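You operate a simulated robot arm through the tools that you are given. There is no shell and no other tool. Be economical: measure what you need, move in short steps, check, and stop when the job is done.

Carry out the task below with a simulated robot arm. There is one attempt and no reset: what you move stays moved.

TASK
Turn the regulator knob to 4.

It is judged by the outcome, as a careful person would: the job done as asked, and still so three seconds after it is handed in. It fails if anything else is knocked over, pushed out of place, dropped, spilled or broken.

THE ROBOT
A 7-joint arm with a two-finger parallel gripper, fixed in place. Base frame: the origin is at the foot of the arm, x ahead of it, y to its left, z up. Lengths are in mm, angles in rad, forces in N, time in s.
Its first joint turns from -1.152 to 1.152 rad. Payload 2.6 kg.
Tool frame: the origin (TCP) lies between the finger pads and is the grasp point; the fingertips stand 30 mm ahead of it; z points along the fingers, y is the line along which they close. The gripper opens to 94 mm. The fingers are 28 mm wide and 10 mm thick; the gripper's body (50 by 96 mm) begins 55 mm behind the TCP.
Orientation is that of the tool frame in the base frame, as a unit quaternion [w, x, y, z]. With the fingers straight down and closing along the base's y, the tool's x points along the base's -x, its y along +y and its z along -z.

THE INTERFACE
- The arm moves only by the tool jog_arm. Its argument "rows" is a list of rows, each an object (a shift or turn left out is 0, a gripper value left out holds the last) with "dp": the shift along the tool's x, y, z in mm, a list of three; "rotation": the turn, a rotation vector about the tool's x, y, z in rad, a list of three; "grip": the opening, from 0 (shut) to 1 (fully open). In form: [{"dp": [dx, dy, dz], "rotation": [rx, ry, rz], "grip": grip}, ...]. A call has 1 to 12 rows; each row is the pose to reach, as a shift and turn from the pose commanded when the call began, along the tool's axes at that moment. A row lasts 0.2 s, in which the tool goes at most 50 mm and 0.15 rad; a call with a longer step from one row to the next is refused whole, and so is a gripper value outside its range. A pose out of reach is approached as far as the arm can. The call stops where the force on the tool passes 40 N (or 10 N more than at its start, if that is more) or the arm is blocked; 0.2 s more then pass. The fingers move at their own pace (about 72 mm/s each) and stop on an object; they squeeze with about 33 N. The grip force told is the motor's: it shows also when the fingers shut on nothing. Time passes only in rows, and 0.2 s behind the last, so rows that repeat a pose let the fingers close. It gives the time, the measured TCP pose, the force on the tool (base axes), the opening and the grip force at its end, in the units of the frame above (readings bear some noise).
- Cameras (640 x 400 px; columns grow to the right, rows downward): "scene" is fixed at [43.7, 425.7, 602.1]; the picture's right is [-0.69, -0.72, 0.00], its down [-0.24, 0.23, -0.94] and it looks along [0.68, -0.65, -0.33] (base axes); focal length 357 px, centre (320, 200). "wrist" rides on the gripper at [-37, 0, -58] in the tool frame; the picture's right is [0.00, -1.00, 0.00], its down [0.97, 0.00, -0.24] and it looks along [0.24, 0.00, 0.97] (tool axes); focal length 218 px, centre (320, 200).
- get_image(camera): a new picture of that camera. No time passes.
- measure_at(camera, pixels): there is no depth. For up to 12 entries [column, row, z] of the newest picture of that camera ("zoom" is the newest enlarged one), the place [x, y] in the base frame at which the ray of that pixel passes the height z, good to about 2 mm, but the place of the scene camera against the robot may be out by one fixed shift of up to 25 mm in any direction. No time passes.
- enlarge(camera, box): a new picture of the part [left, top, right, bottom] of that camera's present view, enlarged. No time passes.
- finish_job(): hands the job in; it is judged then, once.

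Work in short steps. Measure before you move; look again where a grasp or a placing could have gone wrong, and mend it. You have 60 turns and 30 pictures in all, the two below and enlarged ones among them. Open the gripper and draw the arm clear of the work before you hand the job in, unless the task says otherwise; then end with one line.

The tools are called after ">>>" as a command line: name --argument value ..., lists and objects as JSON in quotes. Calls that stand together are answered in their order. jog_arm: Moves the arm, as the interface text tells. Its arguments: {"type":"object","properties":{"rows":{"type":"array","items":{"type":"object","properties":{"dp":{"type":"array","items":{"type":"number"}},"rotation":{"type":"array","items":{"type":"number"}},"grip":{"type":"number"}}}}},"required":["rows"]} The other tools are called the same way: get_image (camera) takes a picture; measure_at (camera, pixels) gives the place at which the rays of pixels pass given heights; enlarge (camera, box) takes an enlarged picture of a part of a camera's view; finish_job () hands the job in.

At the start:

```text
t: 0.0
ee_pos: [352.6, 75.8, 393.9]
orientation: [0.0, -0.001, 1.0, 0.0]
contact_force: [0.4, -0.1, 0.0]
finger_gap: 94.0
grasp_force: 0.0
```

scene: 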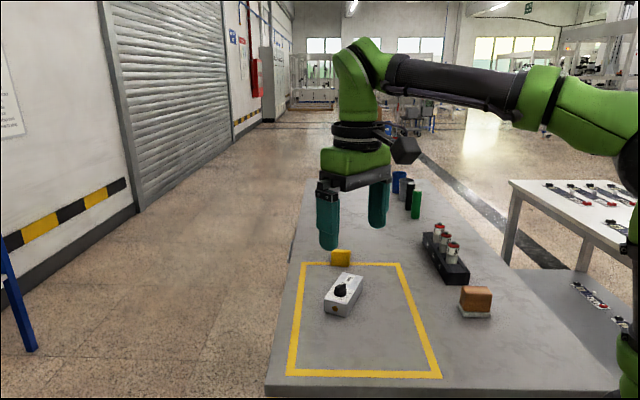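
wrist: 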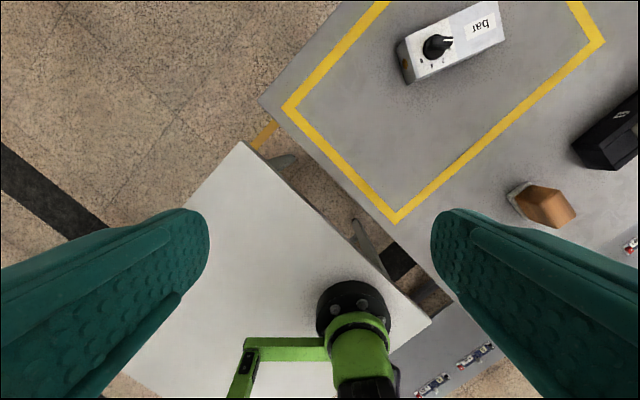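

The regulator box is seen at about wrist (450,40) and scene (343,293). I enlarge both views to read the dial.

>>> enlarge --camera "wrist" --box '[380, 0, 520, 88]'

>>> enlarge --camera "scene" --box '[300, 255, 380, 330]'

>>> measure_at --camera "wrist" --pixels '[[436, 46, 190], [436, 46, 170], [398, 45, 170], [413, 84, 133], [504, 42, 133], [487, 1, 170]]'

```text
4.55 times, centred on (450, 44) of wrist
```

zoom: 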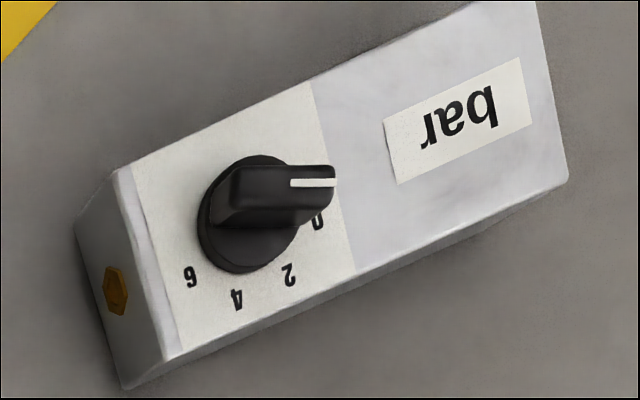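

```text
5.33 times, centred on (340, 292) of scene
```

zoom: 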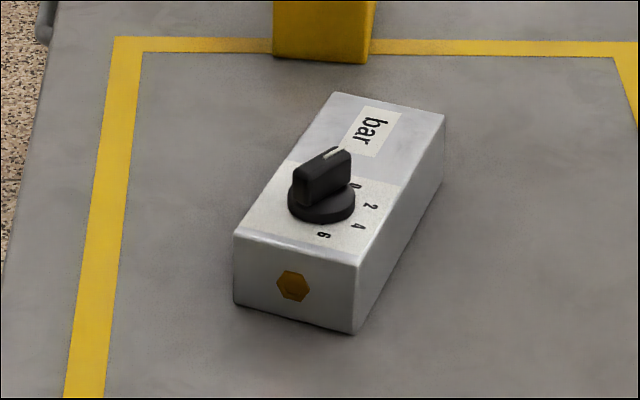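

```text
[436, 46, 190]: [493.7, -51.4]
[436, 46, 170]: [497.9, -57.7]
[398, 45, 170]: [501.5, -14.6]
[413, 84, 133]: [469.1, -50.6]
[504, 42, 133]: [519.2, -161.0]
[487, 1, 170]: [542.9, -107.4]
```

The knob has a handle bar whose white line sits near 0. The dial is arranged around it. I move above the knob for a better view from on top.

>>> jog_arm --rows '[{"dp": [-28, -25, 12]}, {"dp": [-56, -50, 24]}, {"dp": [-84, -75, 36]}, {"dp": [-112, -100, 48]}, {"dp": [-140, -126, 60]}, {"dp": [-140, -126, 60]}]'

>>> enlarge --camera "wrist" --box '[220, 130, 420, 255]'

```text
t: 1.4
ee_pos: [493.3, -50.8, 333.8]
orientation: [0.0, 0.0, 1.0, -0.001]
contact_force: [-0.1, -0.1, -0.2]
finger_gap: 93.7
grasp_force: 0.0
```

```text
3.20 times, centred on (320, 192) of wrist
```

zoom: 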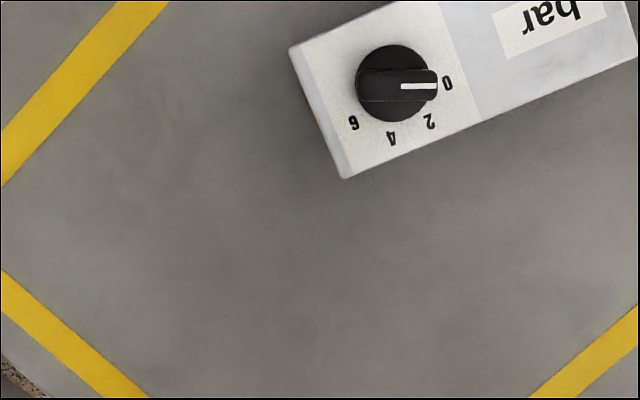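

The dial numbers sit about 45° apart: 0 at (448,85), 2 at (429,121), 4 at (391,138), 6 at (353,122) around centre (394,84). The line is at 0, so it needs about 90° clockwise. I measure this view, then shift for parallax to get the heights.

>>> measure_at --camera "zoom" --pixels '[[345, 179, 133], [345, 179, 173], [290, 48, 133], [290, 48, 173], [357, 85, 173], [357, 85, 203], [437, 85, 173], [437, 85, 203], [395, 84, 173], [395, 122, 173], [395, 46, 173], [448, 85, 173]]'

>>> jog_arm --rows '[{"dp": [0, 0, 35]}, {"dp": [-20, 0, 70]}, {"dp": [-20, 0, 70]}]'

>>> enlarge --camera "wrist" --box '[220, 70, 460, 220]'

```text
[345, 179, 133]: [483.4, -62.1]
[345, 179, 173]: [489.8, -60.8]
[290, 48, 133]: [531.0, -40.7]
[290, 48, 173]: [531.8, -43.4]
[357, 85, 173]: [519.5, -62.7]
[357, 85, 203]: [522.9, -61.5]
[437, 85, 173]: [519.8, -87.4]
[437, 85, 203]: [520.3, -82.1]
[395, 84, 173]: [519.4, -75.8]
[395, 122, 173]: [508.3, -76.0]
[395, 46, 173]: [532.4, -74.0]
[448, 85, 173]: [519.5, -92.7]
```

```text
t: 2.2
ee_pos: [513.5, -50.5, 262.4]
orientation: [0.001, 0.0, 1.0, -0.001]
contact_force: [-0.7, -0.8, 0.3]
finger_gap: 94.1
grasp_force: 0.1
```

```text
2.67 times, centred on (340, 145) of wrist
```

zoom: 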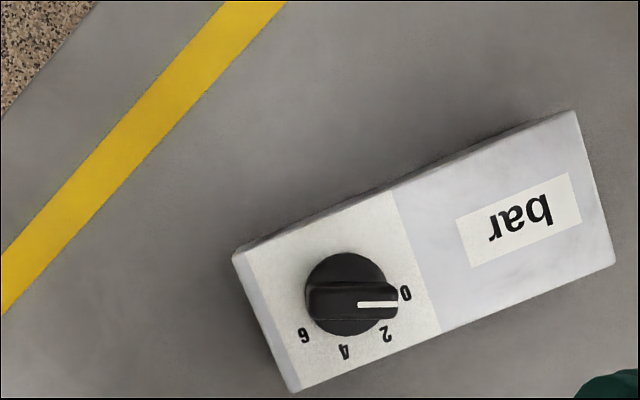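

I measure the same points from this lower view.

>>> measure_at --camera "zoom" --pixels '[[295, 391, 133], [295, 391, 173], [235, 250, 133], [235, 250, 173], [306, 300, 173], [398, 302, 173], [398, 302, 203], [346, 293, 173], [346, 336, 173], [346, 252, 173], [346, 293, 203], [612, 262, 173]]'

```text
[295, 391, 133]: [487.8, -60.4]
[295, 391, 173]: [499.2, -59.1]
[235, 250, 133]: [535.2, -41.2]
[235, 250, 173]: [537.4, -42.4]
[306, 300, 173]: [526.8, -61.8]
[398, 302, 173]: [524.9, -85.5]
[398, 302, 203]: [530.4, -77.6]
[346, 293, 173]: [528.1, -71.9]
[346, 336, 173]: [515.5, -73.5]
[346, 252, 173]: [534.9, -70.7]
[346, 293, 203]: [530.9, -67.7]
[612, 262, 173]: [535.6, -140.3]
```

The bar lies along base y, centred around (523,-73), with the box top near z≈163. I turn the gripper -90° about its axis so the fingers can close across the bar, which leaves +90° for the turning, and I centre over the knob.

>>> jog_arm --rows '[{"dp": [-2, -4, 0], "rotation": [0, 0, -0.14], "grip": 0.5}, {"dp": [-4, -8, 0], "rotation": [0, 0, -0.28]}, {"dp": [-6, -12, 0], "rotation": [0, 0, -0.42]}, {"dp": [-8, -16, 0], "rotation": [0, 0, -0.56]}, {"dp": [-10, -20, 0], "rotation": [0, 0, -0.7]}, {"dp": [-10, -22, 0], "rotation": [0, 0, -0.84]}, {"dp": [-10, -22, 0], "rotation": [0, 0, -0.98]}, {"dp": [-10, -22, 0], "rotation": [0, 0, -1.12]}, {"dp": [-10, -22, 0], "rotation": [0, 0, -1.27]}, {"dp": [-10, -22, 0], "rotation": [0, 0, -1.42]}, {"dp": [-10, -22, 0], "rotation": [0, 0, -1.5708]}, {"dp": [-10, -22, 0], "rotation": [0, 0, -1.5708]}]'

>>> get_image --camera "wrist"

```text
t: 4.8
ee_pos: [523.3, -73.8, 264.2]
orientation: [0.001, 0.708, -0.706, 0.0]
contact_force: [0.3, 0.6, 0.4]
finger_gap: 46.8
grasp_force: 0.1
```

```text
23 pictures are left
```

wrist: 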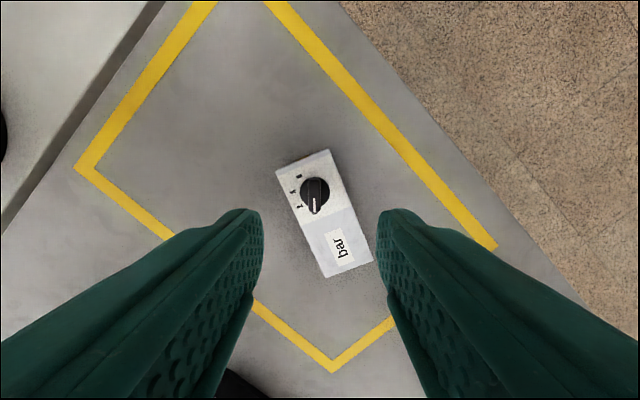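

In this view the knob centre is at (314,190) and the midline between the fingers at column 320. I measure again from here.

>>> measure_at --camera "wrist" --pixels '[[314.5, 189, 163], [314.5, 189, 173], [314.5, 189, 183], [275, 171, 163], [329, 149, 163], [325, 278, 163], [373, 262, 163]]'

>>> enlarge --camera "wrist" --box '[240, 140, 400, 240]'

```text
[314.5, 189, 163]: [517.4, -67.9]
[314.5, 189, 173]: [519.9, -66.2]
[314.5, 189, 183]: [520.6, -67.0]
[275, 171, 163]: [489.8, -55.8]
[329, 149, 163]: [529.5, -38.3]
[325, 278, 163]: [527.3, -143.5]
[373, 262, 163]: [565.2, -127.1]
```

```text
4.00 times, centred on (320, 190) of wrist
```

zoom: 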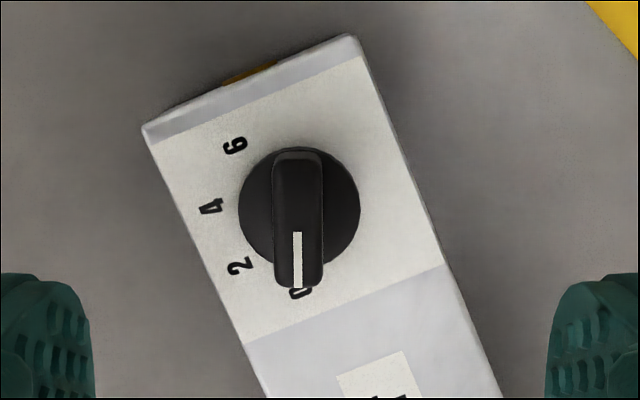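

The knob centre is near (519,-68). I shift by (-4,+5), descend 40 mm and recheck.

>>> jog_arm --rows '[{"dp": [-5, 4, 0]}, {"dp": [-5, 4, 20]}, {"dp": [-5, 4, 40]}, {"dp": [-5, 4, 40]}]'

>>> get_image --camera "wrist"

>>> enlarge --camera "scene" --box '[290, 220, 400, 330]'

```text
t: 5.8
ee_pos: [519.2, -68.2, 224.1]
orientation: [0.0, 0.707, -0.707, 0.0]
contact_force: [0.2, -0.6, 0.5]
finger_gap: 46.9
grasp_force: 0.1
```

```text
21 pictures are left
```

wrist: 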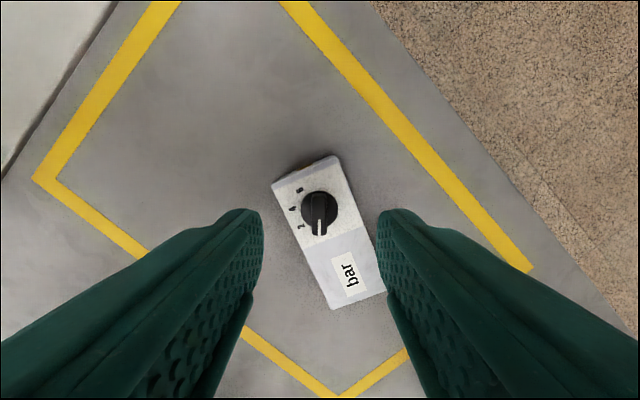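

```text
3.64 times, centred on (345, 275) of scene
```

zoom: 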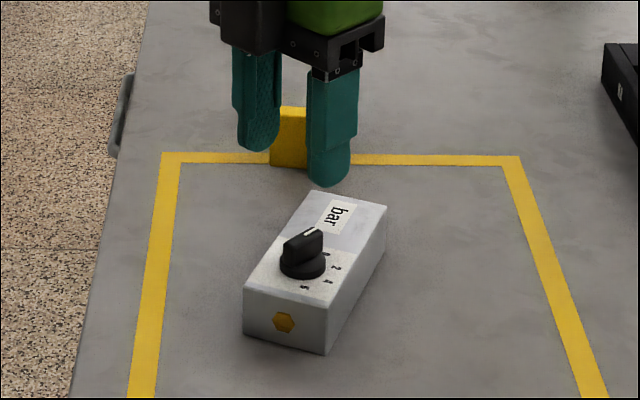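

The disc's growth between views (30→37 px for 40 mm) puts it at z≈105–125, lower than I assumed. I remeasure using lower heights.

>>> measure_at --camera "wrist" --pixels '[[319.5, 211, 130], [319.5, 211, 115], [319.5, 211, 100], [271, 184, 110], [336, 155, 110], [34, 178, 133], [34, 178, 90], [330, 309, 110]]'

```text
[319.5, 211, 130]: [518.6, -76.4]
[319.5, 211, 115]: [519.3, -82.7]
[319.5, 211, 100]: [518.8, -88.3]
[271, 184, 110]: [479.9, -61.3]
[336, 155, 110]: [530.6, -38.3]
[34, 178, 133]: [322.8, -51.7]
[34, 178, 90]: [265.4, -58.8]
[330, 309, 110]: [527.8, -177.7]
```

Combining the views, the knob disc is near (519,-79) at z≈120. I shift 10 mm towards -y, descend 25 mm and check.

>>> jog_arm --rows '[{"dp": [10, 0, 5]}, {"dp": [10, 0, 15]}, {"dp": [10, 0, 25]}, {"dp": [10, 0, 25]}]'

>>> enlarge --camera "wrist" --box '[220, 140, 420, 265]'

>>> enlarge --camera "scene" --box '[300, 250, 380, 330]'

```text
t: 6.8
ee_pos: [520.1, -77.5, 198.7]
orientation: [-0.001, 0.707, -0.707, 0.0]
contact_force: [-0.5, -0.1, 0.6]
finger_gap: 47.0
grasp_force: 0.2
```

```text
3.20 times, centred on (320, 202) of wrist
```

zoom: 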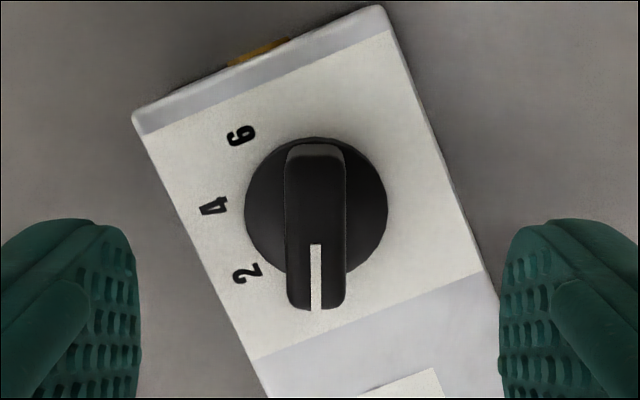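

```text
5.00 times, centred on (340, 290) of scene
```

zoom: 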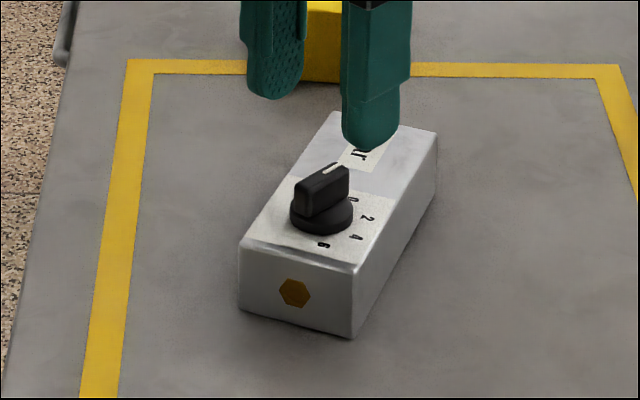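

The disc scales to z≈120 and is centred under the tool within about 1 mm. I descend 33 mm more, so the tips reach about 136, and check.

>>> jog_arm --rows '[{"dp": [0, 1, 12]}, {"dp": [0, 1, 24]}, {"dp": [0, 1, 33]}, {"dp": [0, 1, 33]}]'

>>> enlarge --camera "wrist" --box '[220, 140, 420, 265]'

>>> enlarge --camera "scene" --box '[300, 250, 380, 330]'

```text
t: 7.8
ee_pos: [518.3, -77.6, 166.5]
orientation: [0.0, -0.707, 0.707, 0.0]
contact_force: [0.0, 0.0, 0.4]
finger_gap: 46.9
grasp_force: 0.1
```

```text
3.20 times, centred on (320, 202) of wrist
```

zoom: 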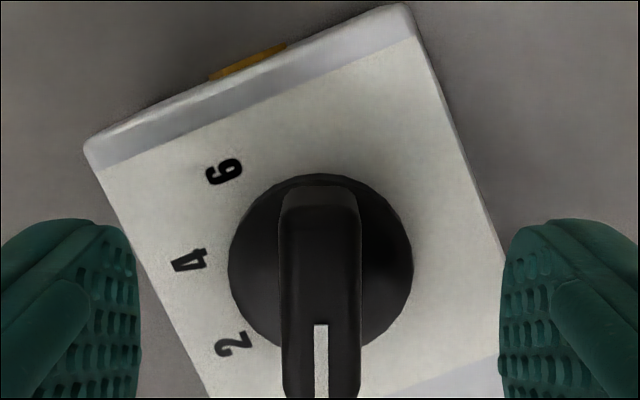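

```text
5.00 times, centred on (340, 290) of scene
```

zoom: 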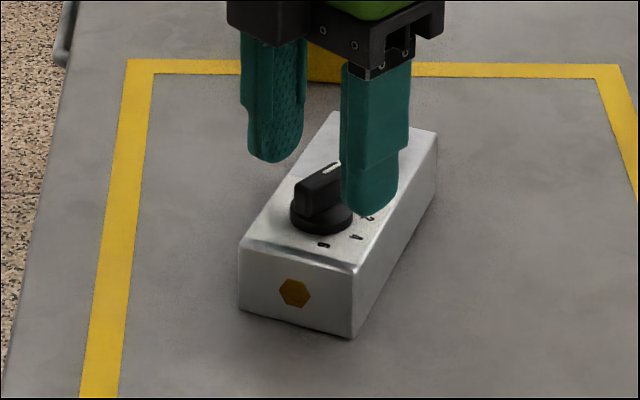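

The disc is about 106 mm deep from the camera (z≈118) and the tips are at 136. Both axes are centred, so I descend 13 mm and watch the force.

>>> jog_arm --rows '[{"dp": [0, 0, 4]}, {"dp": [0, 0, 8]}, {"dp": [0, 0, 11]}, {"dp": [0, 0, 13]}, {"dp": [0, 0, 13]}]'

>>> enlarge --camera "scene" --box '[300, 250, 380, 330]'

```text
t: 9.0
ee_pos: [518.0, -77.5, 153.7]
orientation: [0.001, 0.707, -0.707, -0.001]
contact_force: [0.0, 0.7, 0.3]
finger_gap: 47.2
grasp_force: 0.0
```

```text
5.00 times, centred on (340, 290) of scene
```

zoom: 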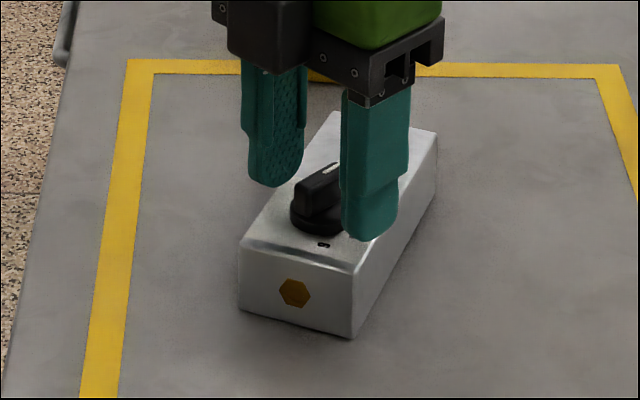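

The midpoint of the tips in the scene view (321,213) coincides with the foot of the bar, so the tips are just above the disc. I close on the bar here.

>>> jog_arm --rows '[{"grip": 0.3}, {"grip": 0.2}, {"grip": 0.1}, {"grip": 0.0}, {"grip": 0.0}, {"grip": 0.0}]'

>>> get_image --camera "wrist"

>>> enlarge --camera "scene" --box '[300, 250, 380, 330]'

```text
t: 10.4
ee_pos: [518.7, -77.3, 153.6]
orientation: [-0.001, -0.706, 0.708, 0.0]
contact_force: [0.7, -0.2, 1.4]
finger_gap: 10.3
grasp_force: 32.7
```

```text
14 pictures are left
```

wrist: 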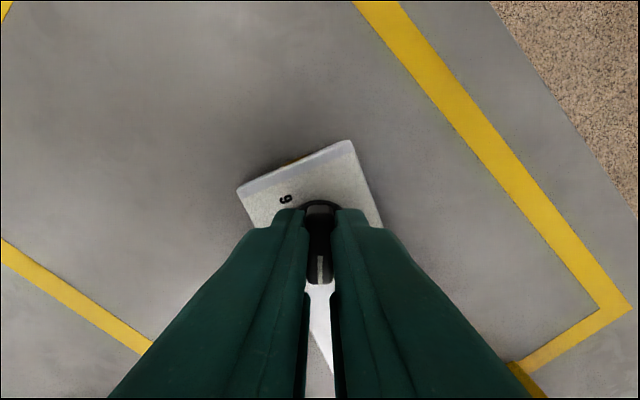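

```text
5.00 times, centred on (340, 290) of scene
```

zoom: 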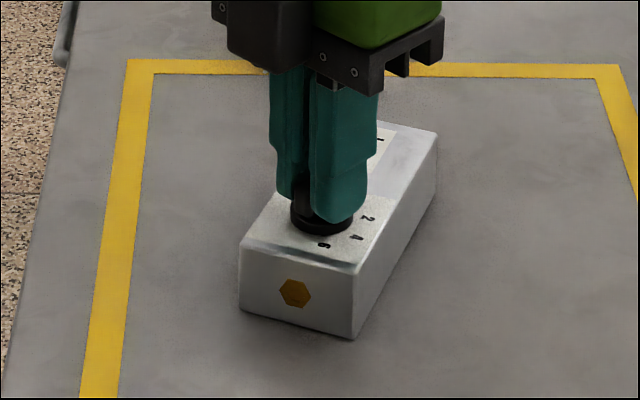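

The grip is good: gap 10.3 mm and the box hasn't moved. I turn +0.4 rad (clockwise from above) first and check whether the box stays put.

>>> jog_arm --rows '[{"rotation": [0, 0, 0.08]}, {"rotation": [0, 0, 0.16]}, {"rotation": [0, 0, 0.24]}, {"rotation": [0, 0, 0.32]}, {"rotation": [0, 0, 0.4]}, {"rotation": [0, 0, 0.4]}]'

>>> enlarge --camera "scene" --box '[300, 250, 380, 330]'

```text
t: 11.8
ee_pos: [518.2, -77.1, 153.0]
orientation: [0.0, -0.552, 0.834, 0.0]
contact_force: [3.0, 1.1, 5.4]
finger_gap: 10.3
grasp_force: 32.6
```

```text
5.00 times, centred on (340, 290) of scene
```

zoom: 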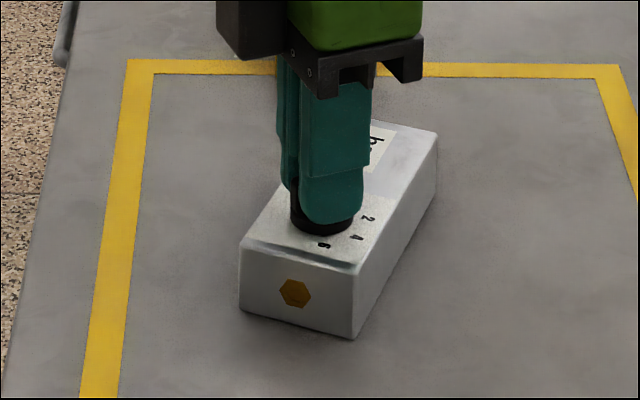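

The box has stayed in place and the forces are small. I turn the remaining 1.17 rad.

>>> jog_arm --rows '[{"rotation": [0, 0, 0.12]}, {"rotation": [0, 0, 0.24]}, {"rotation": [0, 0, 0.36]}, {"rotation": [0, 0, 0.48]}, {"rotation": [0, 0, 0.6]}, {"rotation": [0, 0, 0.72]}, {"rotation": [0, 0, 0.84]}, {"rotation": [0, 0, 0.96]}, {"rotation": [0, 0, 1.07]}, {"rotation": [0, 0, 1.17]}, {"rotation": [0, 0, 1.17]}]'

>>> enlarge --camera "scene" --box '[300, 250, 380, 330]'

```text
t: 14.2
ee_pos: [518.8, -79.4, 152.3]
orientation: [0.0, 0.0, 1.0, -0.001]
contact_force: [2.3, -1.8, 6.2]
finger_gap: 10.2
grasp_force: 33.0
```

```text
5.00 times, centred on (340, 290) of scene
```

zoom: 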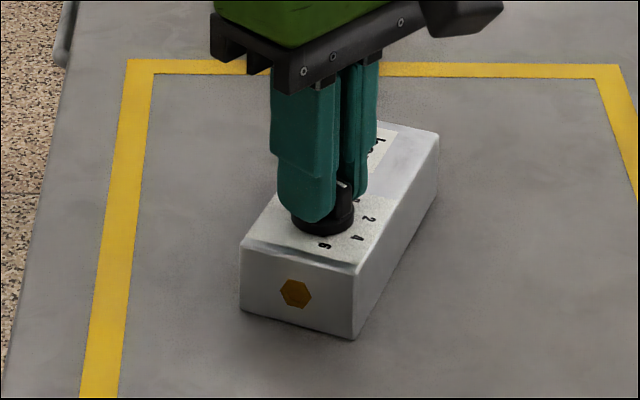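

The knob has turned with the gripper. I open, rise straight up and read the dial.

>>> jog_arm --rows '[{"grip": 0.2}, {"grip": 0.5}, {"grip": 0.5}, {"dp": [0, 0, -15], "grip": 0.5}, {"dp": [0, 0, -40]}, {"dp": [0, 0, -75]}, {"dp": [0, 0, -110]}, {"dp": [0, 0, -110]}]'

>>> enlarge --camera "wrist" --box '[260, 120, 420, 220]'

>>> enlarge --camera "scene" --box '[300, 250, 380, 330]'

```text
t: 16.0
ee_pos: [518.0, -78.7, 263.3]
orientation: [0.0, 0.0, 1.0, 0.0]
contact_force: [0.5, 0.2, -0.4]
finger_gap: 47.2
grasp_force: 0.0
```

```text
4.00 times, centred on (340, 170) of wrist
```

zoom: 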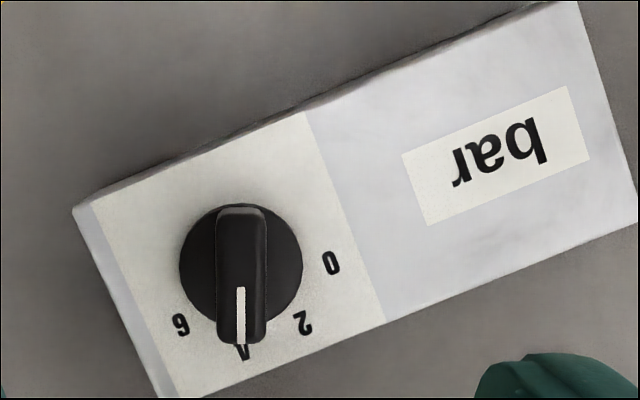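

```text
5.00 times, centred on (340, 290) of scene
```

zoom: 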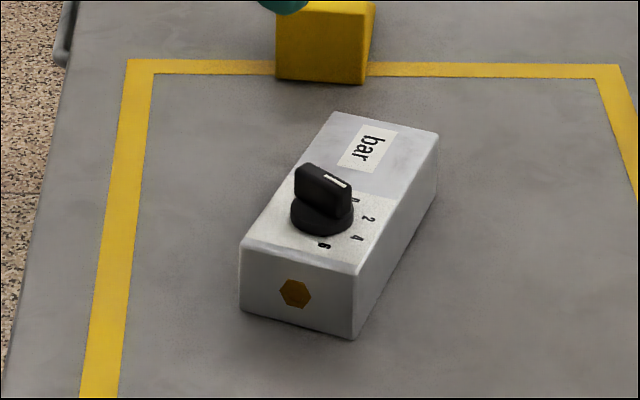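

The white line (column 241) points straight at the 4, midway between 2 (303) and 6 (181), and the box and yellow block haven't moved. I open the gripper, draw back further and hand in.

>>> jog_arm --rows '[{"dp": [0, 0, -40], "grip": 1.0}, {"dp": [25, 0, -80]}, {"dp": [60, 0, -110]}, {"dp": [60, 0, -110]}]'

>>> finish_job

```text
t: 17.0
ee_pos: [457.9, -79.6, 372.7]
orientation: [-0.001, -0.001, 1.0, 0.0]
contact_force: [0.0, 0.9, 0.6]
finger_gap: 94.2
grasp_force: 0.0
```

```text
The job is handed in.
```

The regulator knob now points to 4; the regulator box and the block beside it stayed in place, and the job is handed in with the gripper open and the arm clear.
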